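You operate a simulated robot arm through the tools that you are given. There is no shell and no other tool.

Carry out the task below with a simulated robot arm. There is one attempt and no reset: what you move stays moved.

TASK
Dry the large pan and put it in the middle range side drawer.
Fine: blue oven cloth, back where it lay; drawer shut. Where these are worked on the way, their far stop is far enough and under half their travel is too little: middle range side drawer.
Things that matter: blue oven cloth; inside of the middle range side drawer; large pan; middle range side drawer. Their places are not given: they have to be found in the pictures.

The check looks at the end state, three seconds after you hand in, the way a careful person would. Anything else that was tipped, shoved, dropped, spilled or broken makes it a failure. Flat cloth is picked up by pressing the open fingertips on it (5 to 10 N) and closing them slowly along it; thin cloth reads only 2 to 8 mm in the jaws.

THE ROBOT
A 7-joint arm with a three-finger gripper, fixed in place. Base frame: the origin is at the foot of the arm, x ahead of it, y to its left, z up; the work surface is at about z = 92. Readings come in cm, degrees, newtons and seconds.
With the tool pointing down near the work surface it reaches from about 14 to 88 cm from the base axis. Its first joint turns from -166.0 to 166.0 degrees. Payload 2.94 kg.
Tool frame: the origin (TCP) lies between the finger pads and is the grasp point; the fingertips stand 3 cm ahead of it; z points along the fingers, y is the line along which they close. Largest opening 13.2 cm; the body of the gripper starts 10.7 cm behind the TCP.
Orientation is told as [roll, pitch, yaw] about the base's x, y, z axes, in that order, counted from this pose: with the fingers straight down and closing along the base's y, the tool's x points along the base's -x, its y along +y and its z along -z.

THE INTERFACE
- The arm moves only by the tool servo_tool. Its argument "moves" is a list of rows, each a list of 7 numbers: the finger opening in cm, from 0 to 13.2, then the shift along the tool's x, y, z in units of 30 mm (1.0 is 30 mm), then the turn, a rotation vector about the tool's x, y, z in units of 5 degrees (1.0 is 5 degrees). In form: [[fingers, tx, ty, tz, wx, wy, wz], ...]. A call has 1 to 20 rows; each row shifts and turns the commanded pose from where the row before left it, along the tool's axes as they then stand. A call with a number of a shift or a turn outside -1 to 1 is refused whole. A row lasts 0.2 s, in which the tool goes at most 5 cm and 8.6 degrees; a call with a longer step from one row to the next is refused whole, and so is a gripper value outside its range. Where a pose cannot be reached the arm comes as near as it can. A force on the tool above 40 N (or 10 N above the force at the start of the call, whichever is more), or a blocked arm, ends the call early, and 0.2 s more pass. The fingers move at their own pace and stop on an object; they squeeze with about 21 N. The grip force told is the motor's: it shows also when the fingers shut on nothing. Time passes only in rows, and 0.2 s behind the last, so rows that do not move let the fingers close. The reply holds the time, the measured pose of the TCP, the force on the tool along the base axes, the opening and the grip force, in the units named above and with some noise, with the torque about the TCP (base axes, N m) and any sound that the robot's microphone picked up.
- Cameras (640 x 400 px; columns grow to the right, rows downward): "scene" is fixed at [22.02, -64.98, 164.56]; the picture's right is [0.89, -0.46, 0.00], its down [-0.34, -0.64, -0.69] and it looks along [0.32, 0.61, -0.72] (base axes); focal length 304 px, centre (320, 200). "wrist" rides on the gripper at [7.2, 0.3, -14.4] in the tool frame; the picture's right is [-0.04, 1.00, 0.00], its down [-0.88, -0.04, -0.48] and it looks along [-0.48, -0.02, 0.88] (tool axes); focal length 256 px, centre (320, 200).
- camera(camera): a new picture of that camera. The clock stands still meanwhile.
- raise_lower(by): slides the trunk up (or, below 0, down) by that many cm; the arm rides with it, the base frame stays. It gives what a move gives, with no picture.
- pixel_to_xyz(camera, pixels): for up to 12 pixels [column, row] of the newest picture of that camera ("zoom" is the newest enlarged one), the place [x, y, z] in the base frame of the surface seen there, good to about 0.2 cm. The clock stands still meanwhile.
- inspect(camera, box): a new picture of the part [left, top, right, bottom] of that camera's present view, enlarged. The clock stands still meanwhile.
- job_done(): hands the job in; it is judged then, once.

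Open the gripper and draw the arm clear of the work before you hand the job in, unless the task says otherwise.

The tools are called after "Call:" as name(argument=value, ...) on one line, values as JSON. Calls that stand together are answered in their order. servo_tool: Moves the arm, as the interface text tells. Its arguments: {"type":"object","properties":{"moves":{"type":"array","items":{"type":"array","items":{"type":"number"}}}},"required":["moves"]} The other tools are called the same way: raise_lower (by) slides the trunk up or down; camera (camera) takes a picture; pixel_to_xyz (camera, pixels) gives the place of the surface under pixels of a picture; inspect (camera, box) takes an enlarged picture of a part of a camera's view; job_done () hands the job in.

At the start:

```text
time_s: 0.0
position: [63.25, 11.4, 125.23]
tcp_rot: [0.0, 0.1, 0.1]
ft_force: [-0.5, 0.4, -0.3]
ft_torque: [-0.02, -0.01, 0.0]
finger_gap: 13.19
gripper_force: 0.1
trunk travel left (down, up): [-32.5, 21.5]
```

scene: 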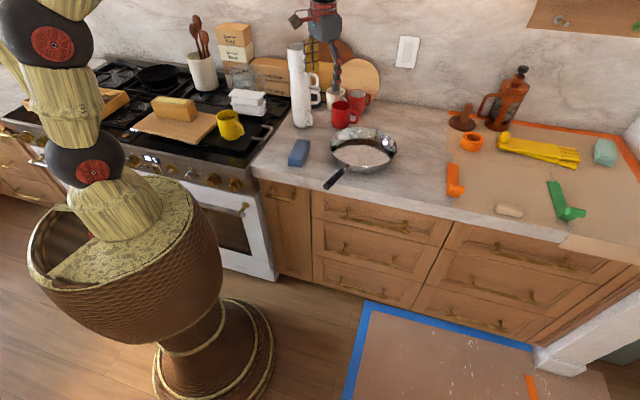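
wrist: 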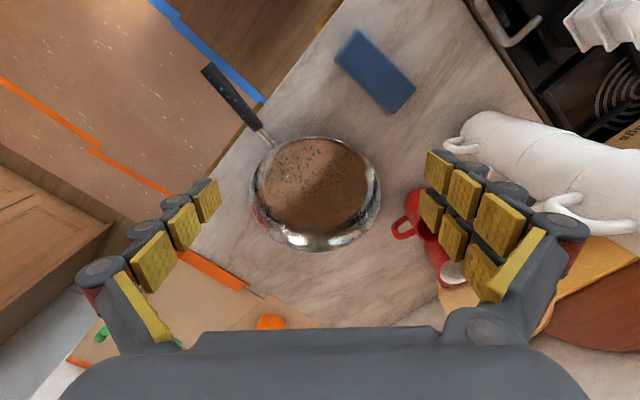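

I start with close looks at the pan, the blue cloth at about (298,152) and the drawer stack next to the range at about (370,250).

Call:
inspect(camera="scene", box=[260, 100, 420, 200])

Call:
inspect(camera="wrist", box=[180, 0, 460, 260])

Call:
pixel_to_xyz(camera="scene", pixels=[[298, 152], [305, 140], [290, 165], [362, 155], [327, 187], [350, 170], [375, 217], [372, 252], [366, 287], [330, 150], [396, 145], [362, 130]])

Call:
pixel_to_xyz(camera="wrist", pixels=[[356, 32], [336, 58], [414, 85], [393, 112], [210, 72], [268, 138], [315, 185], [255, 200], [380, 190], [310, 240], [310, 140], [375, 72]])

```text
4.00 times, centred on (340, 150) of scene
```

zoom: 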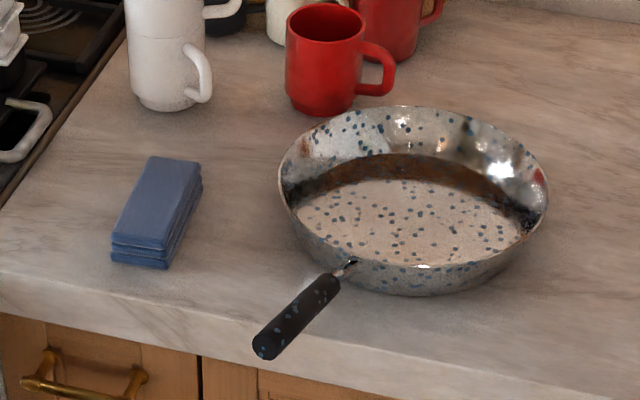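

```text
1.54 times, centred on (320, 130) of wrist
```

zoom: 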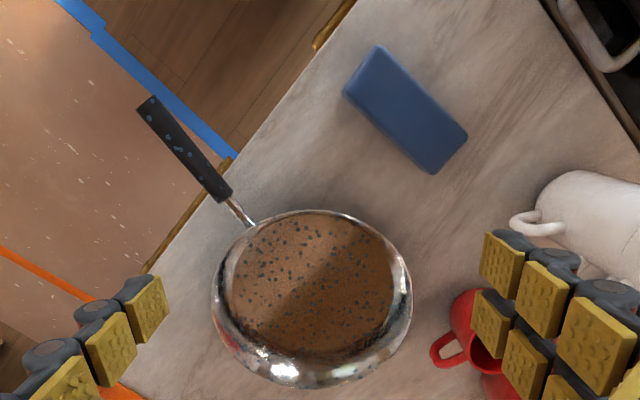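

```text
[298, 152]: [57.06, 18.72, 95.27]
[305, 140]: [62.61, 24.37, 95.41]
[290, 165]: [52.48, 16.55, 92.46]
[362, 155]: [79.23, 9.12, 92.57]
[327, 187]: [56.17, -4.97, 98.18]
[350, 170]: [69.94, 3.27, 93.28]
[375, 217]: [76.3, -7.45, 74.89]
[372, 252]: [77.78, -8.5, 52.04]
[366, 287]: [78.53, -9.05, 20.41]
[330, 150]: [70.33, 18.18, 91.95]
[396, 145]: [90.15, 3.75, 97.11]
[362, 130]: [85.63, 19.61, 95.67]
```

```text
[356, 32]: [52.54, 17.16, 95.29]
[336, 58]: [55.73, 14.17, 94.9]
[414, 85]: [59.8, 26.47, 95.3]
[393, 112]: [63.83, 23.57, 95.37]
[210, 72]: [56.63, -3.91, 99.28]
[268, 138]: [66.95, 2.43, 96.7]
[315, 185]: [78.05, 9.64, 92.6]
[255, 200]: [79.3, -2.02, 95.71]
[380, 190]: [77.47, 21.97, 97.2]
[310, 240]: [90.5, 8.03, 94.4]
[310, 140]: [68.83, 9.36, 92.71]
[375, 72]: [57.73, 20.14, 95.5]
```

The pan carries blue water drops on its inside, rim and handle. Next I measure the counter edge, the cabinet faces and the drawer handles.

Call:
inspect(camera="scene", box=[250, 170, 470, 320])

Call:
pixel_to_xyz(camera="scene", pixels=[[254, 170], [320, 186], [400, 205], [500, 228], [320, 232], [430, 262], [318, 255], [425, 285], [345, 246], [404, 260], [340, 275], [395, 292]])

```text
2.67 times, centred on (360, 245) of scene
```

zoom: 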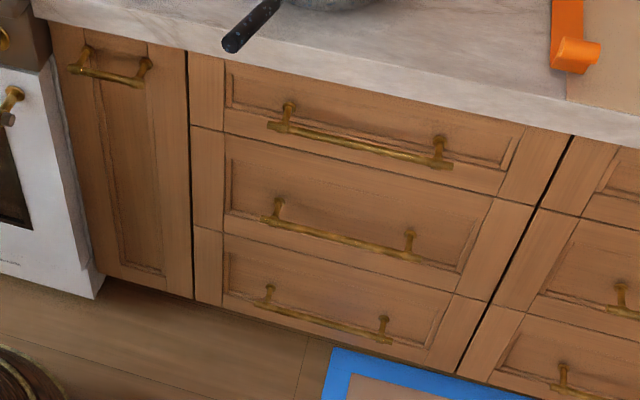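

```text
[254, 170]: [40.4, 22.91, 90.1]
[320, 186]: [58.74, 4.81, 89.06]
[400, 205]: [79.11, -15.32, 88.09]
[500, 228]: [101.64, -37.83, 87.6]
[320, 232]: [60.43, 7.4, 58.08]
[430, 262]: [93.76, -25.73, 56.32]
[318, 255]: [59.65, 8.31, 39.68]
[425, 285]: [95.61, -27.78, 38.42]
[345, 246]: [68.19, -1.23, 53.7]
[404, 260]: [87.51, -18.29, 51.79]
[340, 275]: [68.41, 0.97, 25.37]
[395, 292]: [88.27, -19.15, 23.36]
```

The counter front runs along (0.71,-0.71) and the drawer faces point at (-0.71,-0.71). The cloth is a folded block centred near (58,20.3) with its long axis at about 50°, so I move over it and turn the jaws across its width.

Call:
servo_tool(moves=[[13.2, 0.583, 0.989, 0, 0, 0, 0], [13.2, 0.583, 0.989, 0, 0, 0, 0], [13.2, 0.584, 0.989, 0, 0, 0, 0], [13.2, 0, 0, 0, 0, 0, -1], [13.2, 0, 0, 0, 0, 0, -1], [13.2, 0, 0, 0, 0, 0, -1], [13.2, 0, 0, 0, 0, 0, -1], [13.2, 0, 0, 0, 0, 0, -1], [13.2, 0, 0, 0, 0, 0, -1], [13.2, 0, 0, 0, 0, 0, -1], [13.2, 0, 0, 0, 0, 0, -1], [13.2, 0, 0, 0, 0, 0, -1], [13.2, 0, 0, 0, 0, 0, -1], [13.2, 0, 0, 0, 0, 0, 0], [13.2, 0, 0, 0, 0, 0, 0]])

Call:
camera(camera="wrist")

```text
time_s: 3.2
position: [57.91, 20.34, 125.15]
tcp_rot: [0.1, 0.0, 50.2]
ft_force: [-0.4, 0.3, 0.3]
ft_torque: [-0.02, -0.01, -0.02]
finger_gap: 13.22
gripper_force: 0.0
trunk travel left (down, up): [-32.5, 21.5]
```

```text
taken
```

wrist: 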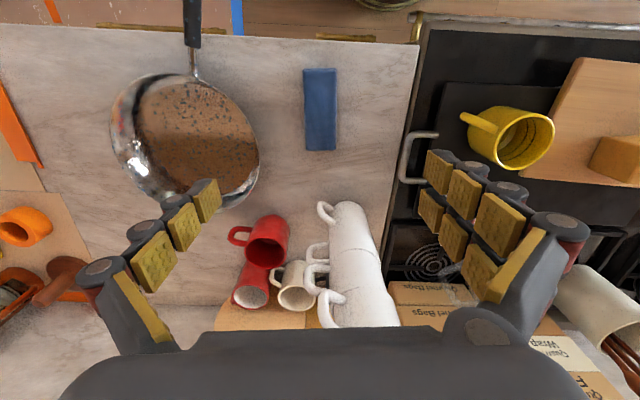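

The cloth shows at (320,108), right under the TCP. I measure its corners and what surrounds it.

Call:
inspect(camera="wrist", box=[270, 50, 370, 170])

Call:
pixel_to_xyz(camera="wrist", pixels=[[305, 72], [333, 71], [334, 145], [308, 148], [320, 110], [320, 85], [320, 135], [345, 110], [295, 110], [380, 250], [345, 240], [330, 210]])

```text
3.33 times, centred on (320, 110) of wrist
```

zoom: 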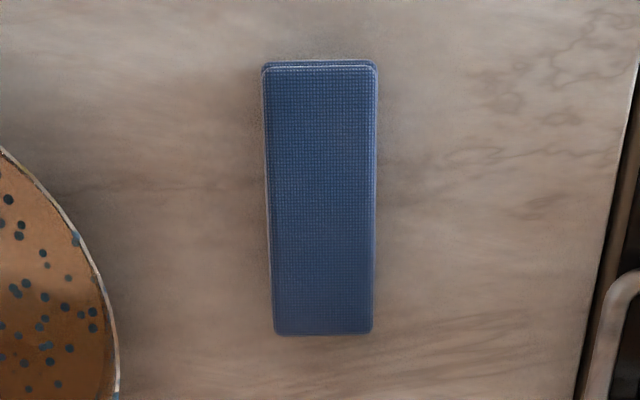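

```text
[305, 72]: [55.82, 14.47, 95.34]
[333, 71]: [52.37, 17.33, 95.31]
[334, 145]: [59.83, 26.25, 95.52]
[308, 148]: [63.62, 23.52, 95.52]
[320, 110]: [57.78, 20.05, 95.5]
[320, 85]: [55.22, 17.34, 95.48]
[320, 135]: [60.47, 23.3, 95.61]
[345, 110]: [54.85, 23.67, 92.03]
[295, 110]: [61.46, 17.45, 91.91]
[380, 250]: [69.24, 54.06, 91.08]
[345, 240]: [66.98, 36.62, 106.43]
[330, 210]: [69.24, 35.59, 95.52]
```

The cloth is about 12 x 4.7 x 3.5 cm at (57.9,20.4), standing free. I lower with an 8 cm opening so the fingertips end about 1.5 cm above the counter, leaving cloth below the tips.

Call:
servo_tool(moves=[[8, 0, 0, 1, 0, 0, 0], [8, 0, 0, 1, 0, 0, 0], [8, 0, 0, 1, 0, 0, 0], [8, 0, 0, 1, 0, 0, 0], [8, 0, 0, 1, 0, 0, 0], [8, 0, 0, 1, 0, 0, 0], [8, 0, 0, 1, 0, 0, 0], [8, 0, 0, 1, 0, 0, 0], [8, 0, 0, 0.4, 0, 0, 0], [8, 0, 0, 0, 0, 0, 0], [8, 0, 0, 0, 0, 0, 0]])

Call:
camera(camera="wrist")

```text
time_s: 5.6
position: [57.87, 20.31, 99.95]
tcp_rot: [0.0, 0.0, 50.1]
ft_force: [0.1, 0.4, -0.1]
ft_torque: [0.0, -0.02, 0.01]
finger_gap: 8.02
gripper_force: 0.1
trunk travel left (down, up): [-32.5, 21.5]
```

```text
taken
```

wrist: 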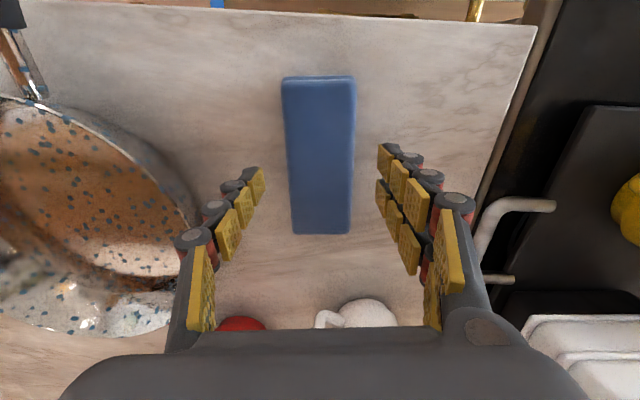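

The cloth sits centred between the jaws. I lower 3 cm more and close on it.

Call:
servo_tool(moves=[[8, 0, 0, 0.5, 0, 0, 0], [8, 0, 0, 0.5, 0, 0, 0], [8, 0, 0, 0.05, 0, 0, 0], [6, 0, 0, 0, 0, 0, 0], [5, 0, 0, 0, 0, 0, 0], [4, 0, 0, 0, 0, 0, 0], [3, 0, 0, 0, 0, 0, 0], [2, 0, 0, 0, 0, 0, 0], [0, 0, 0, 0, 0, 0, 0], [0, 0, 0, 0, 0, 0, 0], [0, 0, 0, 0, 0, 0, 0]])

Call:
camera(camera="wrist")

```text
time_s: 8.0
position: [57.9, 20.23, 96.88]
tcp_rot: [0.0, 0.0, 50.1]
ft_force: [0.2, 0.8, 0.7]
ft_torque: [0.0, 0.05, -0.09]
finger_gap: 5.69
gripper_force: 20.9
trunk travel left (down, up): [-32.5, 21.5]
```

```text
taken
```

wrist: 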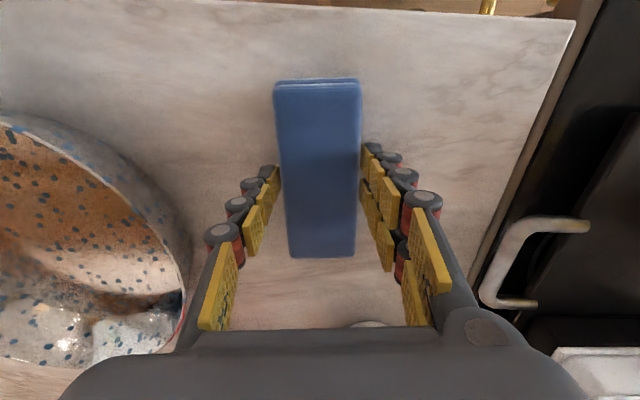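

The jaws stopped at 5.7 cm with 21 N. I lift 8 cm and check that the cloth came along.

Call:
servo_tool(moves=[[0, 0, 0, -0.5, 0, 0, 0], [0, 0, 0, -0.7, 0, 0, 0], [0, 0, 0, -0.8, 0, 0, 0], [0, 0, 0, -0.8, 0, 0, 0], [0, 0, 0, -0.8, 0, 0, 0], [0, 0, 0, 0, 0, 0, 0], [0, 0, 0, 0, 0, 0, 0]])

Call:
camera(camera="wrist")

Call:
inspect(camera="scene", box=[240, 80, 420, 200])

```text
time_s: 9.6
position: [57.94, 20.18, 107.61]
tcp_rot: [-0.1, 0.0, 50.1]
ft_force: [-1.3, 0.7, -1.3]
ft_torque: [0.0, -0.01, -0.04]
finger_gap: 5.74
gripper_force: 21.4
trunk travel left (down, up): [-32.5, 21.5]
```

```text
taken
```

wrist: 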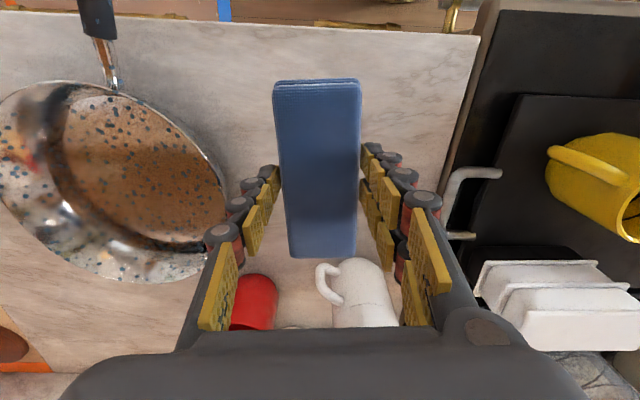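

```text
3.33 times, centred on (330, 140) of scene
```

zoom: 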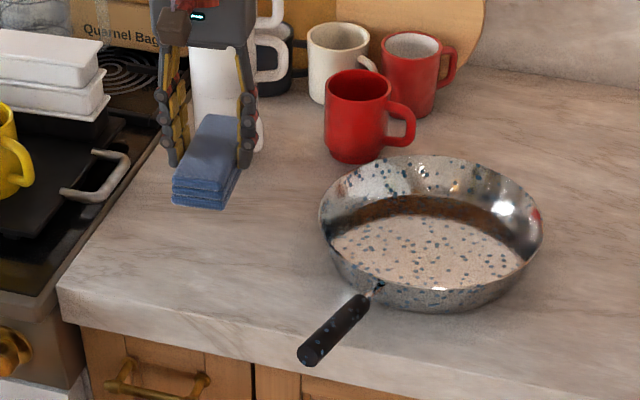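

The cloth is held firmly, its lower face about 1.9 cm past the fingertips. I measure the pan's floor, wall and rim, and the mugs near it, before wiping.

Call:
inspect(camera="scene", box=[310, 80, 420, 200])

Call:
pixel_to_xyz(camera="scene", pixels=[[332, 152], [396, 152], [364, 128], [364, 143], [340, 155], [390, 160], [362, 168], [345, 165], [378, 172], [372, 130], [385, 140], [360, 174]])

Call:
pixel_to_xyz(camera="wrist", pixels=[[120, 92], [224, 190], [180, 130], [100, 260], [60, 120], [160, 240], [80, 200], [140, 160], [100, 25], [115, 75], [255, 290], [100, 5]])

Call:
pixel_to_xyz(camera="scene", pixels=[[336, 105], [348, 127], [352, 105], [363, 118], [358, 93], [300, 88], [300, 120], [318, 95], [327, 188], [340, 178], [334, 183], [345, 102]])

```text
3.33 times, centred on (365, 140) of scene
```

zoom: 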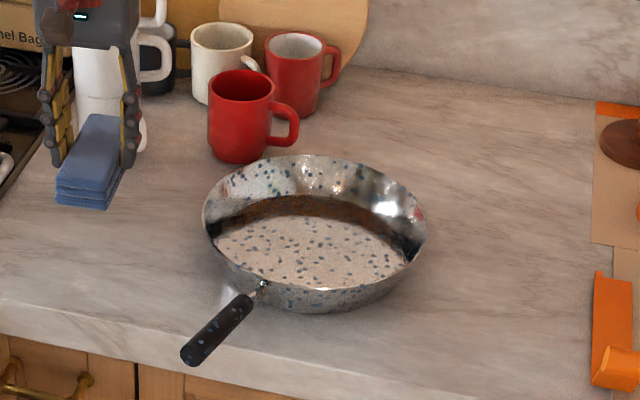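

```text
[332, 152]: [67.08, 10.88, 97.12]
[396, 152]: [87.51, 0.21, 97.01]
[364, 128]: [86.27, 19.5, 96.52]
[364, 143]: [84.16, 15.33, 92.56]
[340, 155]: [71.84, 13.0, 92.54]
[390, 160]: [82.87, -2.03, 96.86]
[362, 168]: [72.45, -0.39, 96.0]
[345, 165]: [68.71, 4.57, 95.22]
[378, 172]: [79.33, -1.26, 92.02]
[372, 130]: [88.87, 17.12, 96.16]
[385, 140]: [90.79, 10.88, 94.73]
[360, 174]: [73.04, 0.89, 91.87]
```

```text
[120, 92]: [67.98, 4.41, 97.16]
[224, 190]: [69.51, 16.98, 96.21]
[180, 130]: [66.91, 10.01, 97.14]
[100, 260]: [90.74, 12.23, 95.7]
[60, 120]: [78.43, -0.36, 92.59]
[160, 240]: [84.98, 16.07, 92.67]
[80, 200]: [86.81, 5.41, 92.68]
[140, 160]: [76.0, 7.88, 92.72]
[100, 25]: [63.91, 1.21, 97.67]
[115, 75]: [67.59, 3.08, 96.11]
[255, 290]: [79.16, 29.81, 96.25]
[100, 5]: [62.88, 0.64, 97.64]
```

```text
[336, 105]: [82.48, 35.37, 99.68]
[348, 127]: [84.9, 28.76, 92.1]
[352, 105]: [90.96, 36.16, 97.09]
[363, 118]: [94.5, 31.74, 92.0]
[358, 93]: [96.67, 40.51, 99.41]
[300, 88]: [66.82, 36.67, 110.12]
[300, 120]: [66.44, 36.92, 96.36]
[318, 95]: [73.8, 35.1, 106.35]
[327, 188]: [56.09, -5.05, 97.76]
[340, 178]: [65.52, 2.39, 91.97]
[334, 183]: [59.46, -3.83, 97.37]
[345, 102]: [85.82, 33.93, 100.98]
```

The pan is centred near (79,9.7), with its floor at z 92.6 (radius about 10) and its rim at z 97.2 (radius about 12). The red mug is 5 cm behind the rim. I bring the cloth over the pan's centre.

Call:
servo_tool(moves=[[0, -0.229, -0.954, 0, 0, 0, 0], [0, -0.229, -0.954, 0, 0, 0, 0], [0, -0.229, -0.954, 0, 0, 0, 0], [0, -0.229, -0.954, 0, 0, 0, 0], [0, -0.229, -0.954, 0, 0, 0, 0], [0, -0.229, -0.954, 0, 0, 0, 0], [0, -0.229, -0.954, 0, 0, 0, 0], [0, -0.229, -0.954, 0, 0, 0, 0], [0, 0, 0, 0, 0, 0, 0], [0, 0, 0, 1, 0, 0, 0], [0, 0, 0, 1, 0, 0, 0], [0, 0, 0, 0.8, 0, 0, 0], [0, 0, 0, 0.1, 0, 0, 0], [0, 0, 0, 0.1, 0, 0, 0], [0, 0, 0, 0, 0, 0, 0]])

Call:
camera(camera="wrist")

Call:
camera(camera="scene")

```text
time_s: 12.8
position: [79.06, 9.88, 98.67]
tcp_rot: [0.0, 0.0, 49.9]
ft_force: [-0.5, 0.2, 0.1]
ft_torque: [0.0, 0.0, 0.0]
finger_gap: 5.69
gripper_force: 20.8
trunk travel left (down, up): [-32.5, 21.5]
```

```text
taken
```

wrist: 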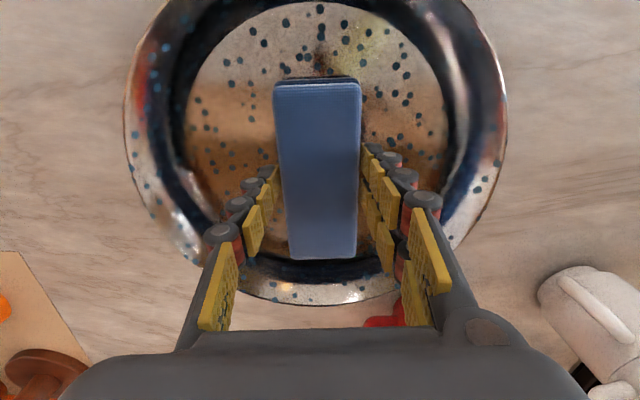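

```text
taken
```

scene: 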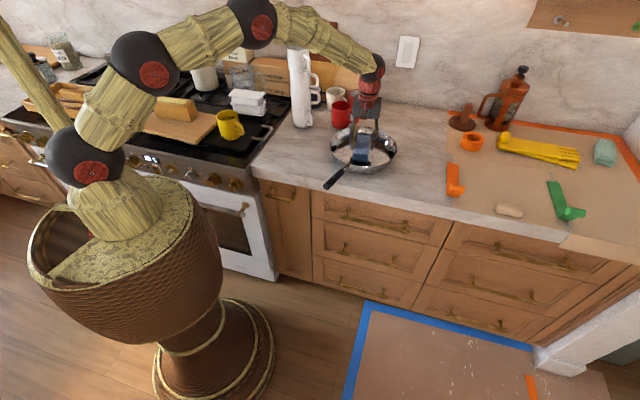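

The cloth hangs inside the pan about 1 cm above its floor, and the arm is clear of everything. I lower gently until I feel contact.

Call:
servo_tool(moves=[[0, 0, 0, 0.1, 0, 0, 0], [0, 0, 0, 0.1, 0, 0, 0], [0, 0, 0, 0.1, 0, 0, 0], [0, 0, 0, 0.05, 0, 0, 0], [0, 0, 0, 0, 0, 0, 0]])

```text
time_s: 14.0
position: [79.09, 9.76, 97.61]
tcp_rot: [0.0, 0.1, 50.2]
ft_force: [0.7, 0.1, -0.8]
ft_torque: [-0.03, 0.04, -0.02]
finger_gap: 5.73
gripper_force: 21.2
trunk travel left (down, up): [-32.5, 21.5]
```

Call:
servo_tool(moves=[[0, 0, 0, 0.05, 0, 0, 0], [0, 0, 0, 0.05, 0, 0, 0], [0, 0, 0, 0, 0, 0, 0]])

```text
time_s: 14.8
position: [78.94, 9.77, 97.38]
tcp_rot: [-0.1, 0.1, 50.1]
ft_force: [0.7, -0.4, 3.5]
ft_torque: [-0.01, 0.21, -0.04]
finger_gap: 5.7
gripper_force: 20.9
trunk travel left (down, up): [-32.5, 21.5]
```

Contact shows at z 97.4 with 3.5 N. I sweep the cloth 5 cm to each side along the jaw axis and then look at what it wiped.

Call:
servo_tool(moves=[[0, 0, 0.333, 0.02, 0, 0, 0], [0, 0, 0.333, 0, 0, 0, 0], [0, 0, 0.333, 0, 0, 0, 0], [0, 0, 0.333, 0, 0, 0, 0], [0, 0, 0.333, 0, 0, 0, 0], [0, 0, -0.333, 0, 0, 0, 0], [0, 0, -0.333, 0, 0, 0, 0], [0, 0, -0.333, 0, 0, 0, 0], [0, 0, -0.333, 0, 0, 0, 0], [0, 0, -0.333, 0, 0, 0, 0], [0, 0, -0.333, 0, 0, 0, 0], [0, 0, -0.333, 0, 0, 0, 0], [0, 0, -0.333, 0, 0, 0, 0], [0, 0, -0.333, 0, 0, 0, 0], [0, 0, -0.333, 0, 0, 0, 0], [0, 0, 0, 0, 0, 0, 0]])

Call:
camera(camera="wrist")

```text
time_s: 18.2
position: [82.77, 6.61, 97.43]
tcp_rot: [0.0, 0.0, 50.1]
ft_force: [-1.1, 2.1, 10.9]
ft_torque: [0.07, 0.12, 0.07]
finger_gap: 5.71
gripper_force: 21.1
trunk travel left (down, up): [-32.5, 21.5]
```

```text
taken
```

wrist: 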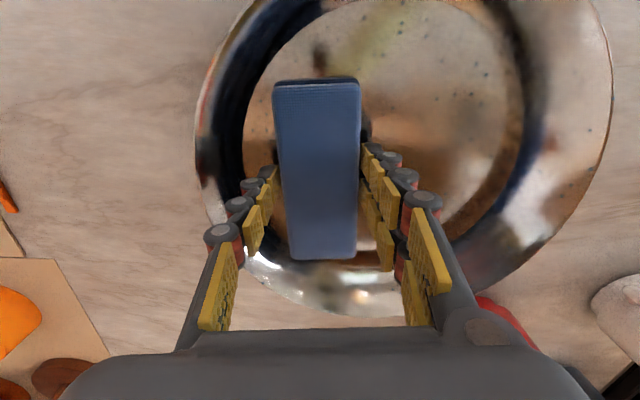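

The drops have faded across the whole pan. I look closely at what is left.

Call:
inspect(camera="wrist", box=[180, 0, 620, 330])

Call:
inspect(camera="scene", box=[310, 90, 420, 200])

```text
1.21 times, centred on (400, 165) of wrist
```

zoom: 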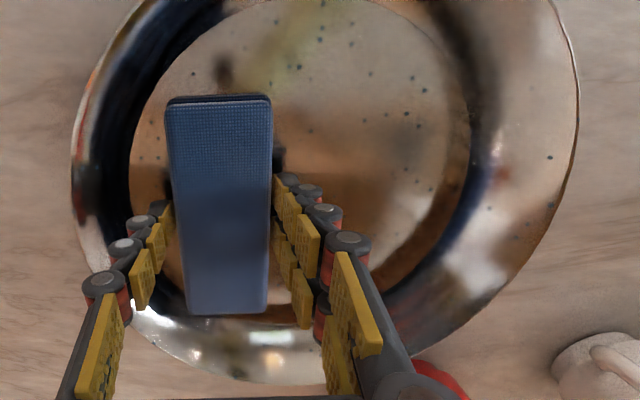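

```text
3.64 times, centred on (365, 145) of scene
```

zoom: 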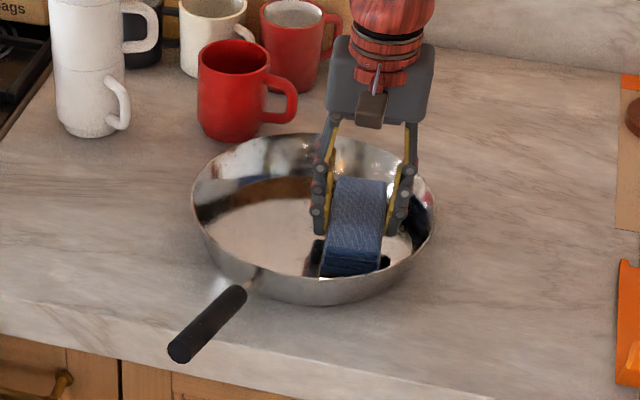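

Wetness fades everywhere as wiping goes on, with small specks left. I keep wiping back and forth with slightly less pressure.

Call:
servo_tool(moves=[[0, 0, 0.333, -0.02, 0, 0, 0], [0, 0, 0.333, 0, 0, 0, 0], [0, 0, 0.333, 0, 0, 0, 0], [0, 0, 0.333, 0, 0, 0, 0], [0, 0, 0.333, 0, 0, 0, 0], [0, 0, 0.333, 0, 0, 0, 0], [0, 0, 0.333, 0, 0, 0, 0], [0, 0, 0.333, 0, 0, 0, 0], [0, 0, 0.333, 0, 0, 0, 0], [0, 0, 0.333, 0, 0, 0, 0], [0, -0.333, -0.333, 0, 0, 0, 0], [0, -0.333, -0.333, 0, 0, 0, 0], [0, -0.333, -0.333, 0, 0, 0, 0], [0, 0, -0.333, 0, 0, 0, 0], [0, 0, -0.333, 0, 0, 0, 0], [0, 0, -0.333, 0, 0, 0, 0], [0, 0, 0, 0, 0, 0, 0]])

Call:
camera(camera="wrist")

```text
time_s: 21.8
position: [81.7, 11.51, 97.45]
tcp_rot: [0.0, -0.1, 50.1]
ft_force: [-1.1, 2.8, 6.4]
ft_torque: [0.11, 0.09, 0.03]
finger_gap: 5.73
gripper_force: 21.0
trunk travel left (down, up): [-32.5, 21.5]
```

```text
taken
```

wrist: 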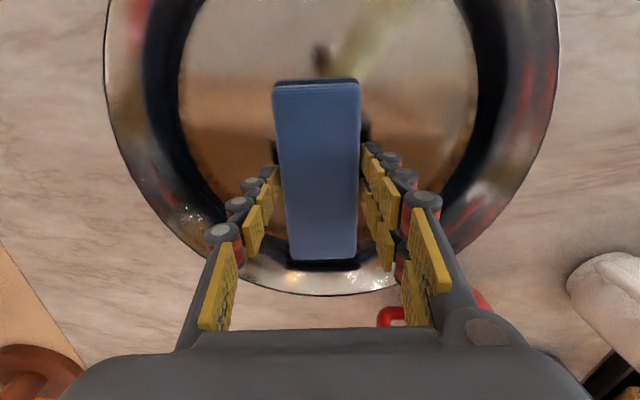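

The pan looks dry now. I add one more pass over its front half so nothing is missed, then lift the cloth.

Call:
servo_tool(moves=[[0, 0, -0.333, 0, 0, 0, 0], [0, 0.2, -0.333, 0, 0, 0, 0], [0, 0.333, -0.2, 0, 0, 0, 0], [0, 0.333, 0, 0, 0, 0, 0], [0, 0.333, 0, 0, 0, 0, 0], [0, 0.333, 0, 0, 0, 0, 0], [0, 0.333, 0.333, 0, 0, 0, 0], [0, 0.1, 0.333, 0, 0, 0, 0], [0, 0, 0.333, 0, 0, 0, 0], [0, 0, 0.333, 0, 0, 0, 0], [0, 0, 0.333, 0, 0, 0, 0], [0, 0, 0.333, 0, 0, 0, 0], [0, -0.3, -0.333, 0, 0, 0, 0], [0, -0.3, -0.333, 0, 0, 0, 0], [0, -0.3, -0.3, 0, 0, 0, 0], [0, 0, 0, -0.5, 0, 0, 0], [0, 0, 0, -1, 0, 0, 0], [0, 0, 0, -1, 0, 0, 0], [0, 0, 0, -1, 0, 0, 0], [0, 0, 0, 0, 0, 0, 0]])

Call:
camera(camera="wrist")

Call:
inspect(camera="scene", box=[310, 90, 420, 200])

```text
time_s: 26.0
position: [79.18, 9.31, 107.74]
tcp_rot: [0.0, -0.1, 50.0]
ft_force: [0.5, 0.9, -0.4]
ft_torque: [-0.05, -0.02, 0.01]
finger_gap: 5.69
gripper_force: 21.0
trunk travel left (down, up): [-32.5, 21.5]
```

```text
taken
```

wrist: 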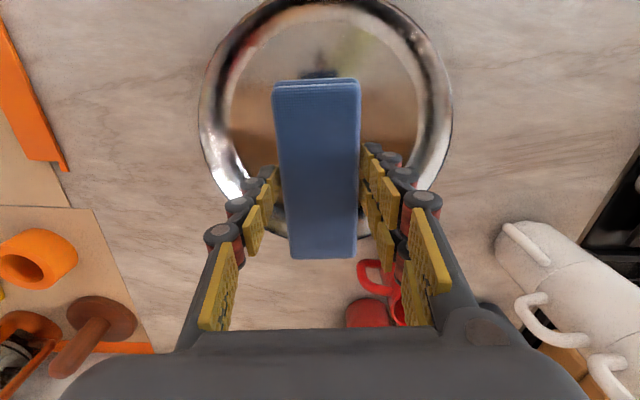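

```text
3.64 times, centred on (365, 145) of scene
```

zoom: 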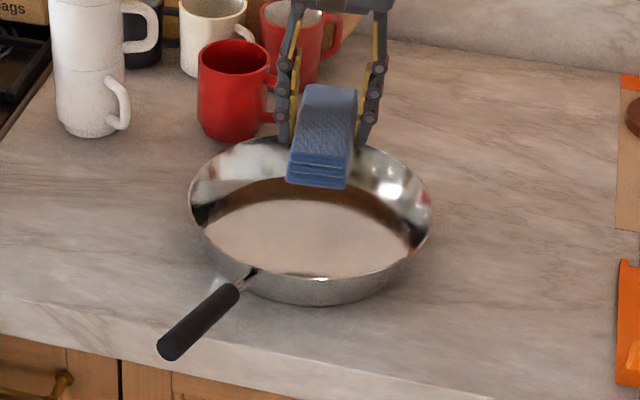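

No drops remain anywhere on the pan or handle. I carry the cloth back over its old spot (57.9,20.3), staying above the counter first.

Call:
servo_tool(moves=[[0, 0.219, 0.974, 0, 0, 0, 0], [0, 0.219, 0.974, 0, 0, 0, 0], [0, 0.219, 0.974, 0, 0, 0, 0], [0, 0.219, 0.974, 0, 0, 0, 0], [0, 0.219, 0.974, 0, 0, 0, 0], [0, 0.219, 0.974, 0, 0, 0, 0], [0, 0.219, 0.974, 0, 0, 0, 0], [0, 0.219, 0.974, 0, 0, 0, 0], [0, 0, 0, 0, 0, 0, 0], [0, 0, 0, 1, 0, 0, 0], [0, 0, 0, 1, 0, 0, 0], [0, 0, 0, 1, 0, 0, 0], [0, 0, 0, 0, 0, 0, 0], [0, 0, 0, 0, 0, 0, 0]])

```text
time_s: 29.0
position: [58.07, 20.24, 98.86]
tcp_rot: [0.1, 0.0, 50.1]
ft_force: [0.7, -0.2, -1.0]
ft_torque: [0.0, 0.0, -0.01]
finger_gap: 5.71
gripper_force: 20.7
trunk travel left (down, up): [-32.5, 21.5]
```

The arm is within 2 mm of the pick-up spot. I lower to the grasp height.

Call:
servo_tool(moves=[[0, 0.03, 0.03, 0.3, 0, 0, 0], [0, 0, 0, 0.2, 0, 0, 0], [0, 0, 0, 0.1, 0, 0, 0], [0, 0, 0, 0.05, 0, 0, 0], [0, 0, 0, 0, 0, 0, 0]])

```text
time_s: 30.2
position: [57.82, 20.33, 96.95]
tcp_rot: [0.0, -0.1, 50.1]
ft_force: [-0.3, -0.1, -0.9]
ft_torque: [-0.01, -0.01, -0.01]
finger_gap: 5.69
gripper_force: 21.0
trunk travel left (down, up): [-32.5, 21.5]
```

Just above contact; I ease down 1 mm more and open slowly, then rise.

Call:
servo_tool(moves=[[0, 0, 0, 0.03, 0, 0, 0], [0, 0, 0, 0, 0, 0, 0], [6, 0, 0, 0, 0, 0, 0], [6.5, 0, 0, 0, 0, 0, 0], [7, 0, 0, 0, 0, 0, 0], [8, 0, 0, 0, 0, 0, 0], [8, 0, 0, 0, 0, 0, 0], [8, 0, 0, -0.5, 0, 0, 0], [8, 0, 0, -1, 0, 0, 0], [8, 0, 0, -1, 0, 0, 0], [8, 0, 0, -1, 0, 0, 0], [8, 0, 0, -1, 0, 0, 0], [8, 0, 0, -1, 0, 0, 0], [8, 0, 0, 0, 0, 0, 0]])

Call:
camera(camera="wrist")

Call:
inspect(camera="scene", box=[250, 90, 420, 200])

```text
time_s: 33.2
position: [57.73, 20.4, 113.18]
tcp_rot: [-0.1, 0.0, 50.1]
ft_force: [-0.9, 0.2, -0.1]
ft_torque: [-0.01, -0.01, 0.0]
finger_gap: 8.0
gripper_force: 0.1
trunk travel left (down, up): [-32.5, 21.5]
```

```text
taken
```

wrist: 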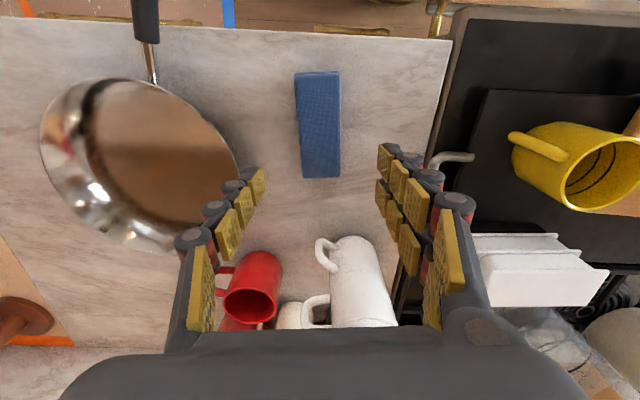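

```text
3.64 times, centred on (335, 145) of scene
```

zoom: 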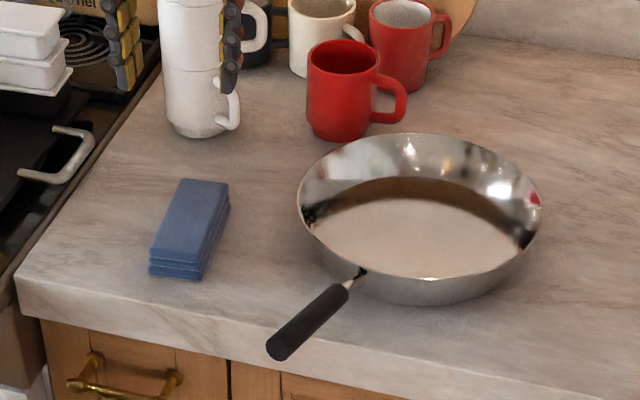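

The cloth lies back in place; I check its corners and re-measure the pan.

Call:
pixel_to_xyz(camera="wrist", pixels=[[297, 76], [338, 74], [338, 174], [306, 176], [318, 120], [145, 42], [150, 75], [70, 85], [240, 170], [140, 245], [42, 150], [145, 5]])

Call:
inspect(camera="scene", box=[310, 215, 450, 305])

```text
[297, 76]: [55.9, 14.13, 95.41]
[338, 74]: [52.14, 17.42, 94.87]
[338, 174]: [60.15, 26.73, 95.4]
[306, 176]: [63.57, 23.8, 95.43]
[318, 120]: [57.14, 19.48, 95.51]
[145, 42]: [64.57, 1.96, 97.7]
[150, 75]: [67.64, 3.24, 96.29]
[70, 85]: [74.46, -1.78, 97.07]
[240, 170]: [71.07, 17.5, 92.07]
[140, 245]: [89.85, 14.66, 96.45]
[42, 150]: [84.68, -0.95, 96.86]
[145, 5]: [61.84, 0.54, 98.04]
```

```text
4.44 times, centred on (380, 260) of scene
```

zoom: 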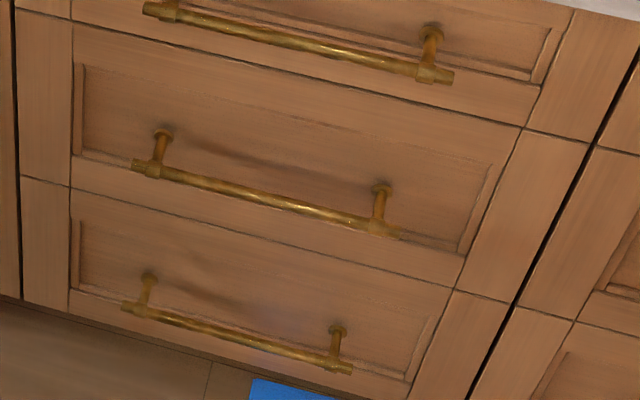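

Cloth is within a few mm of its original place. Now I measure the middle drawer's bar: in the zoom it runs from about (140,167) to (390,232).

Call:
pixel_to_xyz(camera="zoom", pixels=[[150, 168], [200, 183], [265, 201], [320, 214], [375, 227], [162, 132], [382, 186], [265, 180], [75, 30], [520, 130], [75, 185], [460, 290]])

Call:
pixel_to_xyz(camera="scene", pixels=[[345, 217], [365, 221], [400, 232], [330, 285], [350, 290], [300, 250], [250, 300], [375, 320], [400, 320], [312, 210], [290, 230], [275, 185]])

```text
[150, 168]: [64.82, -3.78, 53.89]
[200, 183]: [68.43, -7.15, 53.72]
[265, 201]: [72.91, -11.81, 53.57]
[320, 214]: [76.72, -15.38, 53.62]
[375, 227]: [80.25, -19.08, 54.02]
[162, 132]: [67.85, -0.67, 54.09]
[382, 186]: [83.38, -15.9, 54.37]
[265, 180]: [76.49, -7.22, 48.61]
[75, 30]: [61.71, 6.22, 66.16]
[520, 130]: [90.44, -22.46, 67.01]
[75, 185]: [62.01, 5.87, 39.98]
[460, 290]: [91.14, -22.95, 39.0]
```

```text
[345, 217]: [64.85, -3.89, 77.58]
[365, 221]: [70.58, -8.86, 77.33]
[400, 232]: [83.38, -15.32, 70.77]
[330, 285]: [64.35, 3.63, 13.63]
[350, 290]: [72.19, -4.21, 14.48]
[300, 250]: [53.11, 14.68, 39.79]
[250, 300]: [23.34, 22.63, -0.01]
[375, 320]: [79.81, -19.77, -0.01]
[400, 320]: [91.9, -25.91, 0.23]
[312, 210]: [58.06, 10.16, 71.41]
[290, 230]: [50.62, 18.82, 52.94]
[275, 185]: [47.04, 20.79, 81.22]
```

The middle bar sits at height 53.7, about 4.5 cm in front of the face, its middle near (72.5,-11.4). I first turn the hand to yaw -45°, then swing out in front of the counter.

Call:
servo_tool(moves=[[8, 0, 0, -0.5, 0, 0, 1], [8, 0, 0, 0, 0, 0, 1], [8, 0, 0, 0, 0, 0, 1], [8, 0, 0, 0, 0, 0, 1], [8, 0, 0, 0, 0, 0, 1], [8, 0, 0, 0, 0, 0, 1], [8, 0, 0, 0, 0, 0, 1], [8, 0, 0, 0, 0, 0, 1], [8, 0, 0, 0, 0, 0, 1], [8, 0, 0, 0, 0, 0, 1], [8, 0, 0, 0, 0, 0, 1], [8, 0, 0, 0, 0, 0, 1], [8, 0, 0, 0, 0, 0, 1], [8, 0, 0, 0, 0, 0, 1], [8, 0, 0, 0, 0, 0, 1], [8, 0, 0, 0, 0, 0, 1], [8, 0, 0, 0, 0, 0, 1], [8, 0, 0, 0, 0, 0, 1], [8, 0, 0, 0, 0, 0, 1], [8, 0, 0, 0, 0, 0, 0]])

Call:
servo_tool(moves=[[8, -0.917, -0.978, 0, 0, 0, 0], [8, -0.917, -0.978, 0, 0, 0, 0], [8, -0.917, -0.978, 0, 0, 0, 0], [8, -0.917, -0.978, 0, 0, 0, 0], [8, -0.917, -0.978, 0, 0, 0, 0], [8, -0.917, -0.978, 0, 0, 0, 0], [8, -0.917, -0.978, 0, 0, 0, 0], [8, -0.917, -0.978, 0, 0, 0, 0], [8, -0.917, -0.978, 0, 0, 0, 0], [8, -0.917, -0.978, 0, 0, 0, 0], [8, -0.917, -0.978, 0, 0, 0, 0], [8, -0.917, -0.978, 0, 0, 0, 0], [8, 0, 0, 0, 0, 0, 0], [8, 0, 0, 0, 0, 0, 0]])

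Call:
camera(camera="scene")

```text
time_s: 37.4
position: [57.77, 20.35, 114.82]
tcp_rot: [0.0, -0.1, -45.0]
ft_force: [-0.3, 0.1, 0.0]
ft_torque: [-0.01, -0.02, -0.01]
finger_gap: 7.99
gripper_force: 0.0
trunk travel left (down, up): [-32.5, 21.5]
```

```text
time_s: 40.4
position: [56.31, -28.1, 114.68]
tcp_rot: [0.0, 0.0, -44.9]
ft_force: [0.6, 0.1, -0.3]
ft_torque: [0.0, -0.02, -0.01]
finger_gap: 8.01
gripper_force: 0.1
trunk travel left (down, up): [-32.5, 21.5]
```

```text
taken
```

scene: 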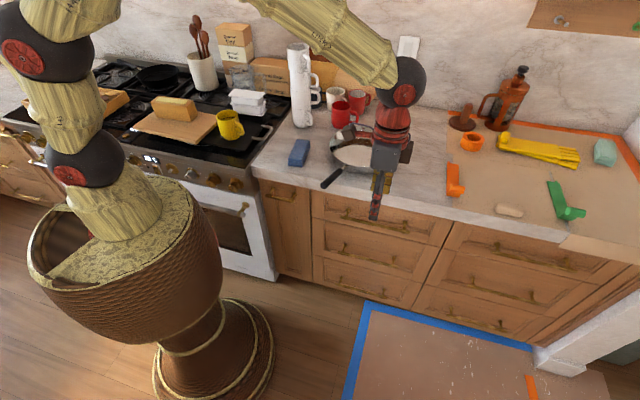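

The hand hangs free in front of the counter. I lower the trunk 32 cm.

Call:
raise_lower(by=-32)

Call:
camera(camera="scene")

```text
time_s: 43.6
position: [56.26, -28.05, 82.75]
tcp_rot: [0.1, 0.0, -44.8]
ft_force: [0.7, -0.6, -0.9]
ft_torque: [0.01, -0.01, 0.0]
finger_gap: 8.0
gripper_force: 0.1
trunk travel left (down, up): [-0.5, 53.5]
```

```text
taken
```

scene: 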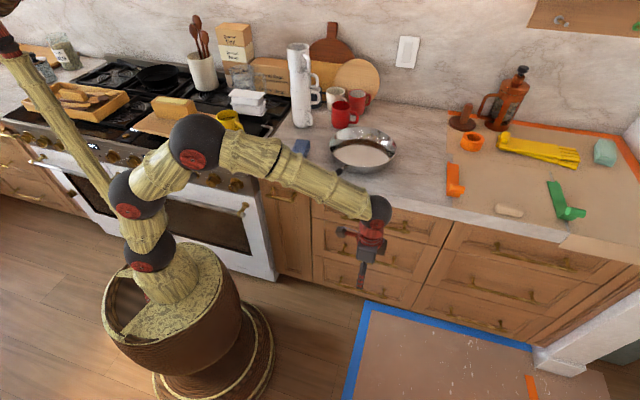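

Plenty of room. I tilt the hand 45° so the fingers point forward and down at the drawer face, then approach the bar to about 8 cm.

Call:
servo_tool(moves=[[3.6, 0, 0, 0, -1, 0, 0], [3.6, 0, 0, 0, -1, 0, 0], [3.6, 0, 0, 0, -1, 0, 0], [3.6, 0, 0, 0, -1, 0, 0], [3.6, 0, 0, 0, -1, 0, 0], [3.6, 0, 0, 0, -1, 0, 0], [3.6, 0, 0, 0, -1, 0, 0], [3.6, 0, 0, 0, -1, 0, 0], [3.6, 0, 0, 0, -1, 0, 0], [3.6, 0, 0, 0, 0, 0, 0], [3.6, 0, 0, 0, 0, 0, 0]])

Call:
servo_tool(moves=[[3.6, 0, -0.134, 0.987, 0, 0, 0], [3.6, 0, -0.134, 0.987, 0, 0, 0], [3.6, 0, -0.134, 0.987, 0, 0, 0], [3.6, 0, -0.134, 0.987, 0, 0, 0], [3.6, 0, -0.134, 0.987, 0, 0, 0], [3.6, 0, -0.134, 0.987, 0, 0, 0], [3.6, 0, -0.134, 0.987, 0, 0, 0], [3.6, 0, -0.134, 0.987, 0, 0, 0], [3.6, 0, -0.134, 0.987, 0, 0, 0], [3.6, 0, -0.134, 0.987, 0, 0, 0], [3.6, 0, 0, 0, 0, 0, 0], [3.6, 0, 0, 0, 0, 0, 0]])

Call:
camera(camera="wrist")

Call:
camera(camera="scene")

```text
time_s: 46.0
position: [56.43, -28.06, 82.74]
tcp_rot: [45.0, 0.1, -44.9]
ft_force: [-0.2, 1.0, -0.3]
ft_torque: [-0.01, -0.02, 0.03]
finger_gap: 3.6
gripper_force: 0.0
trunk travel left (down, up): [-0.5, 53.5]
```

```text
time_s: 48.6
position: [69.22, -15.14, 58.94]
tcp_rot: [45.1, 0.0, -45.0]
ft_force: [-0.1, -0.4, 0.3]
ft_torque: [0.02, 0.0, -0.02]
finger_gap: 3.58
gripper_force: 0.0
trunk travel left (down, up): [-0.5, 53.5]
```

```text
taken
```

wrist: 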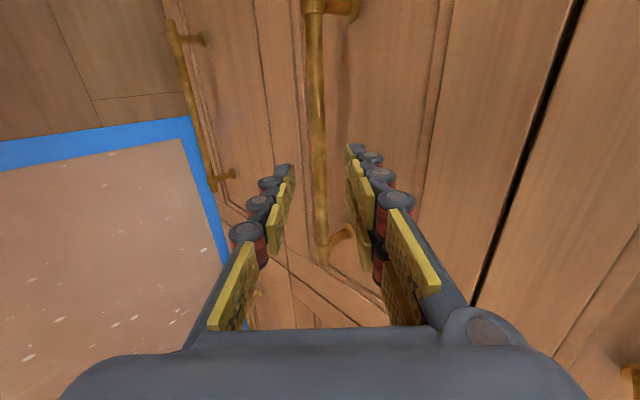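

```text
taken
```

scene: 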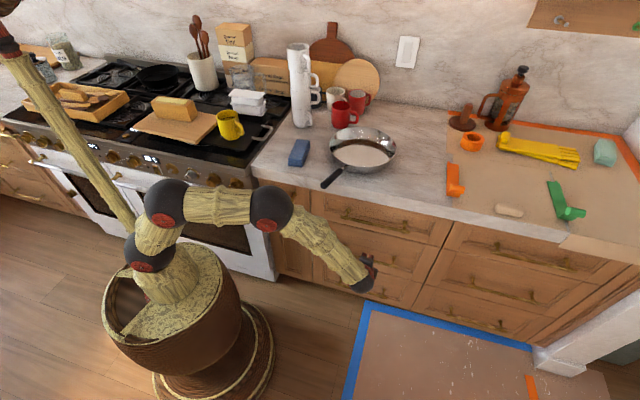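

The middle bar runs at column 317 in the wrist view, centred between the fingertips. I measure it and check the elbow clearance at (272,210) in the scene.

Call:
pixel_to_xyz(camera="wrist", pixels=[[316, 50], [318, 120], [319, 180], [312, 100], [323, 100], [350, 100], [280, 100], [322, 240]])

Call:
pixel_to_xyz(camera="scene", pixels=[[272, 210], [285, 205], [290, 215], [280, 225], [300, 225], [320, 245], [295, 190], [340, 265]])

```text
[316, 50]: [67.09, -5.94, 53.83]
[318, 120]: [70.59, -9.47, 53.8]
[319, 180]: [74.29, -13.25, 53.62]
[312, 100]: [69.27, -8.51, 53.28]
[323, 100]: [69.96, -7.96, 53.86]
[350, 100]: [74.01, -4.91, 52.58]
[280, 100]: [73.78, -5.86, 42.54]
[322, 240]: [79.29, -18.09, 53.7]
```

```text
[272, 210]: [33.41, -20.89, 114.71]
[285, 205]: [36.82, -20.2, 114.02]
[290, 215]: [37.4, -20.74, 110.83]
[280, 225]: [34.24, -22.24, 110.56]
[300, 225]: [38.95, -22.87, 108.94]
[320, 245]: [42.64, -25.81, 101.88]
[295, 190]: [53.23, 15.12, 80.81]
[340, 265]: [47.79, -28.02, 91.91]
```

The bar is 7.6 cm straight ahead along the fingers. I advance 6.8 cm and close on it.

Call:
servo_tool(moves=[[3.6, 0, -0.03, 0.7, 0, 0, 0], [3.6, 0, 0, 0.7, 0, 0, 0], [3.6, 0, 0, 0.5, 0, 0, 0], [3.6, 0, 0, 0.36, 0, 0, 0], [3.6, 0, 0, 0, 0, 0, 0], [2, 0, 0, 0, 0, 0, 0], [1, 0, 0, 0, 0, 0, 0], [0, 0, 0, 0, 0, 0, 0], [0, 0, 0, 0, 0, 0, 0]])

Call:
camera(camera="wrist")

```text
time_s: 50.6
position: [72.49, -11.72, 54.08]
tcp_rot: [45.0, -0.1, -44.8]
ft_force: [1.8, 0.4, -0.7]
ft_torque: [-0.05, -0.02, -0.09]
finger_gap: 1.21
gripper_force: 33.2
trunk travel left (down, up): [-0.5, 53.5]
```

```text
taken
```

wrist: 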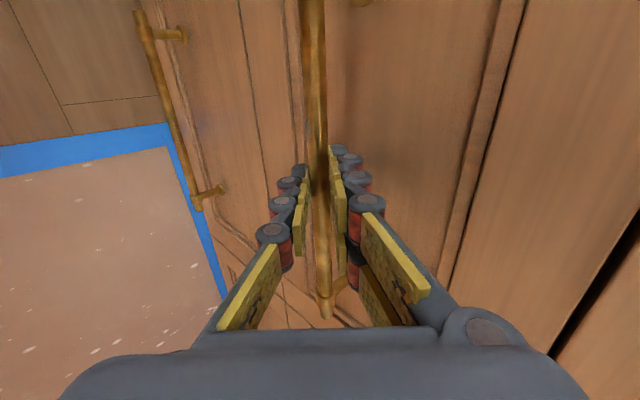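

The bar is gripped (1.2 cm gap, 33 N). I pull straight out along -v, slowly at first.

Call:
servo_tool(moves=[[0, 0, -0.118, -0.118, 0, 0, 0], [0, 0, -0.236, -0.236, 0, 0, 0], [0, 0, -0.236, -0.236, 0, 0, 0], [0, 0, -0.236, -0.236, 0, 0, 0], [0, 0, -0.354, -0.354, 0, 0, 0], [0, 0, -0.354, -0.354, 0, 0, 0], [0, 0, -0.354, -0.354, 0, 0, 0], [0, 0, -0.354, -0.354, 0, 0, 0], [0, 0, 0, 0, 0, 0, 0]])

Call:
camera(camera="scene")

```text
time_s: 52.6
position: [65.72, -18.63, 54.02]
tcp_rot: [45.1, 0.0, -44.9]
ft_force: [-3.3, -0.1, 3.0]
ft_torque: [0.16, 0.15, 0.21]
finger_gap: 1.19
gripper_force: 39.2
trunk travel left (down, up): [-0.5, 53.5]
```

```text
taken
```

scene: 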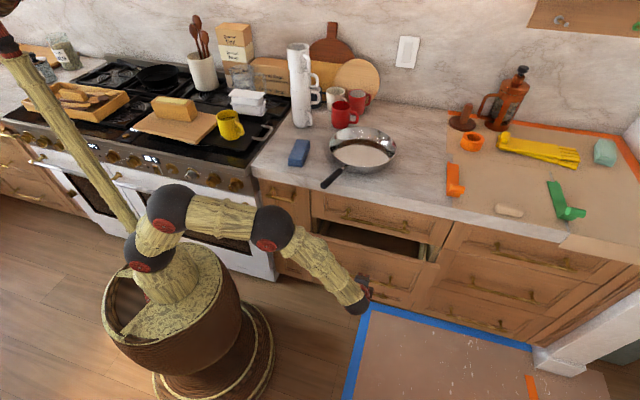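

The drawer is opening freely. I keep pulling until it meets its stop.

Call:
servo_tool(moves=[[0, 0, -0.354, -0.354, 0, 0, 0], [0, 0, -0.471, -0.471, 0, 0, 0], [0, 0, -0.471, -0.471, 0, 0, 0], [0, 0, -0.471, -0.471, 0, 0, 0], [0, 0, -0.471, -0.471, 0, 0, 0], [0, 0, -0.471, -0.471, 0, 0, 0], [0, 0, -0.471, -0.471, 0, 0, 0], [0, 0, -0.354, -0.354, 0, 0, 0], [0, 0, -0.354, -0.354, 0, 0, 0], [0, 0, -0.236, -0.236, 0, 0, 0], [0, 0, -0.236, -0.236, 0, 0, 0], [0, 0, -0.236, -0.236, 0, 0, 0], [0, 0, -0.236, -0.236, 0, 0, 0], [0, 0, 0, 0, 0, 0, 0]])

Call:
camera(camera="scene")

```text
time_s: 55.6
position: [51.25, -33.06, 54.05]
tcp_rot: [45.0, 0.1, -45.0]
ft_force: [-4.7, 2.5, -1.1]
ft_torque: [-0.08, -0.01, -0.07]
finger_gap: 1.21
gripper_force: 38.6
trunk travel left (down, up): [-0.5, 53.5]
```

```text
taken
```

scene: 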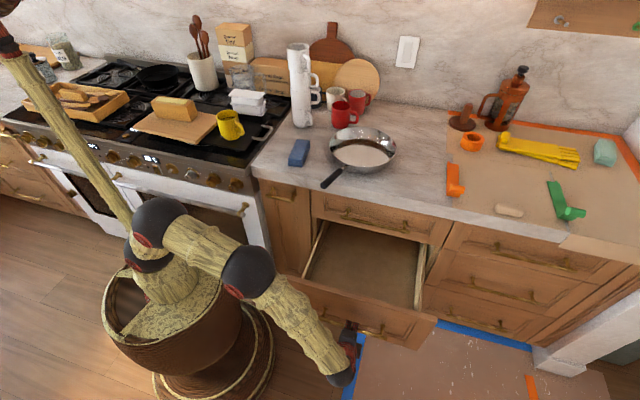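

Out 30 cm so far with no stop felt yet. I keep pulling in small steps.

Call:
servo_tool(moves=[[0, 0, -0.236, -0.236, 0, 0, 0], [0, 0, -0.236, -0.236, 0, 0, 0], [0, 0, -0.236, -0.236, 0, 0, 0], [0, 0, -0.236, -0.236, 0, 0, 0], [0, 0, -0.236, -0.236, 0, 0, 0], [0, 0, -0.236, -0.236, 0, 0, 0], [0, 0, -0.236, -0.236, 0, 0, 0], [0, 0, -0.236, -0.236, 0, 0, 0], [0, 0, 0, 0, 0, 0, 0]])

Call:
camera(camera="scene")

```text
time_s: 57.6
position: [45.59, -38.73, 54.08]
tcp_rot: [44.9, 0.2, -44.9]
ft_force: [-10.1, 9.4, 0.0]
ft_torque: [0.19, 0.23, 0.3]
finger_gap: 1.19
gripper_force: 38.6
trunk travel left (down, up): [-0.5, 53.5]
```

```text
taken
```

scene: 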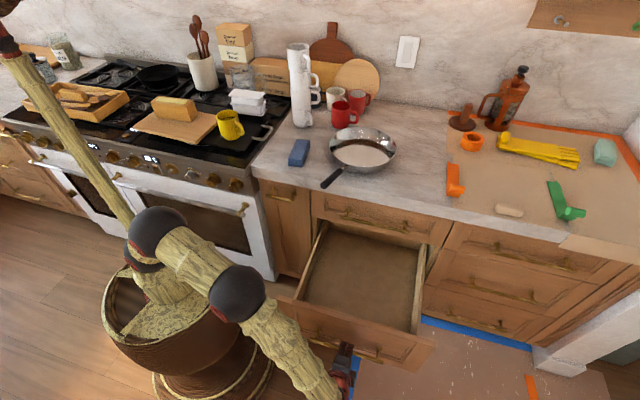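

Opened 38 cm now, but a 14 N sideways force has appeared. I check whether the forearm is near the drawer's left corner.

Call:
pixel_to_xyz(camera="scene", pixels=[[285, 320], [270, 330], [300, 340], [260, 300], [240, 310], [292, 303], [300, 310], [330, 335], [335, 375], [350, 375], [430, 345], [290, 297]])

Call:
inspect(camera="scene", box=[200, 220, 440, 400])

Call:
pixel_to_xyz(camera="scene", pixels=[[360, 270], [330, 225], [425, 250], [320, 235], [415, 330], [303, 298], [365, 245], [350, 310], [370, 320], [425, 270], [395, 320], [310, 290]])

```text
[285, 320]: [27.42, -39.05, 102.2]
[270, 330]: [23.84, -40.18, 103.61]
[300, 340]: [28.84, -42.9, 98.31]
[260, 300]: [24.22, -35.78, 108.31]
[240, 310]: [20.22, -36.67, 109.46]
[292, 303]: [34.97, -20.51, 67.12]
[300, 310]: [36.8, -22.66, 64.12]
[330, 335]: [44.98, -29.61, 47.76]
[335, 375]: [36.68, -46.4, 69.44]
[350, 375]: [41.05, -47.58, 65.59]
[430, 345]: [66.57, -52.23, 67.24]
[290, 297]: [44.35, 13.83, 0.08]
```

```text
2.22 times, centred on (320, 310) of scene
```

zoom: 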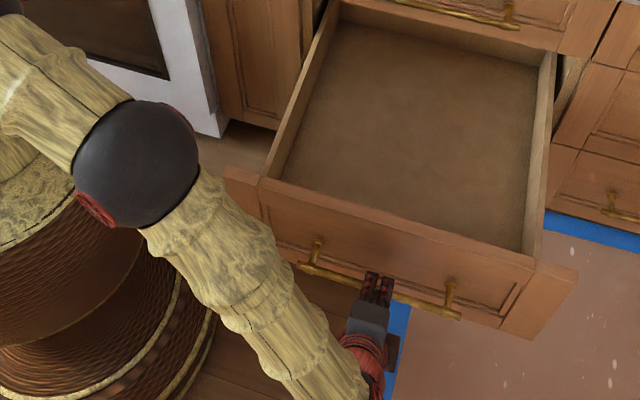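

```text
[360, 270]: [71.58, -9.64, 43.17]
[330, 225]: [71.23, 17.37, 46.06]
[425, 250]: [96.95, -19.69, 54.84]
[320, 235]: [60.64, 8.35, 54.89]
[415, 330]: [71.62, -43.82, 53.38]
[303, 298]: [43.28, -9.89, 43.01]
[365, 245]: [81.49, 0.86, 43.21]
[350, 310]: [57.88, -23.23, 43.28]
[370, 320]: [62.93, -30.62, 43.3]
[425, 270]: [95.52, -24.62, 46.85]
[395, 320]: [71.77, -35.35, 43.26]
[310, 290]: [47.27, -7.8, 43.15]
```

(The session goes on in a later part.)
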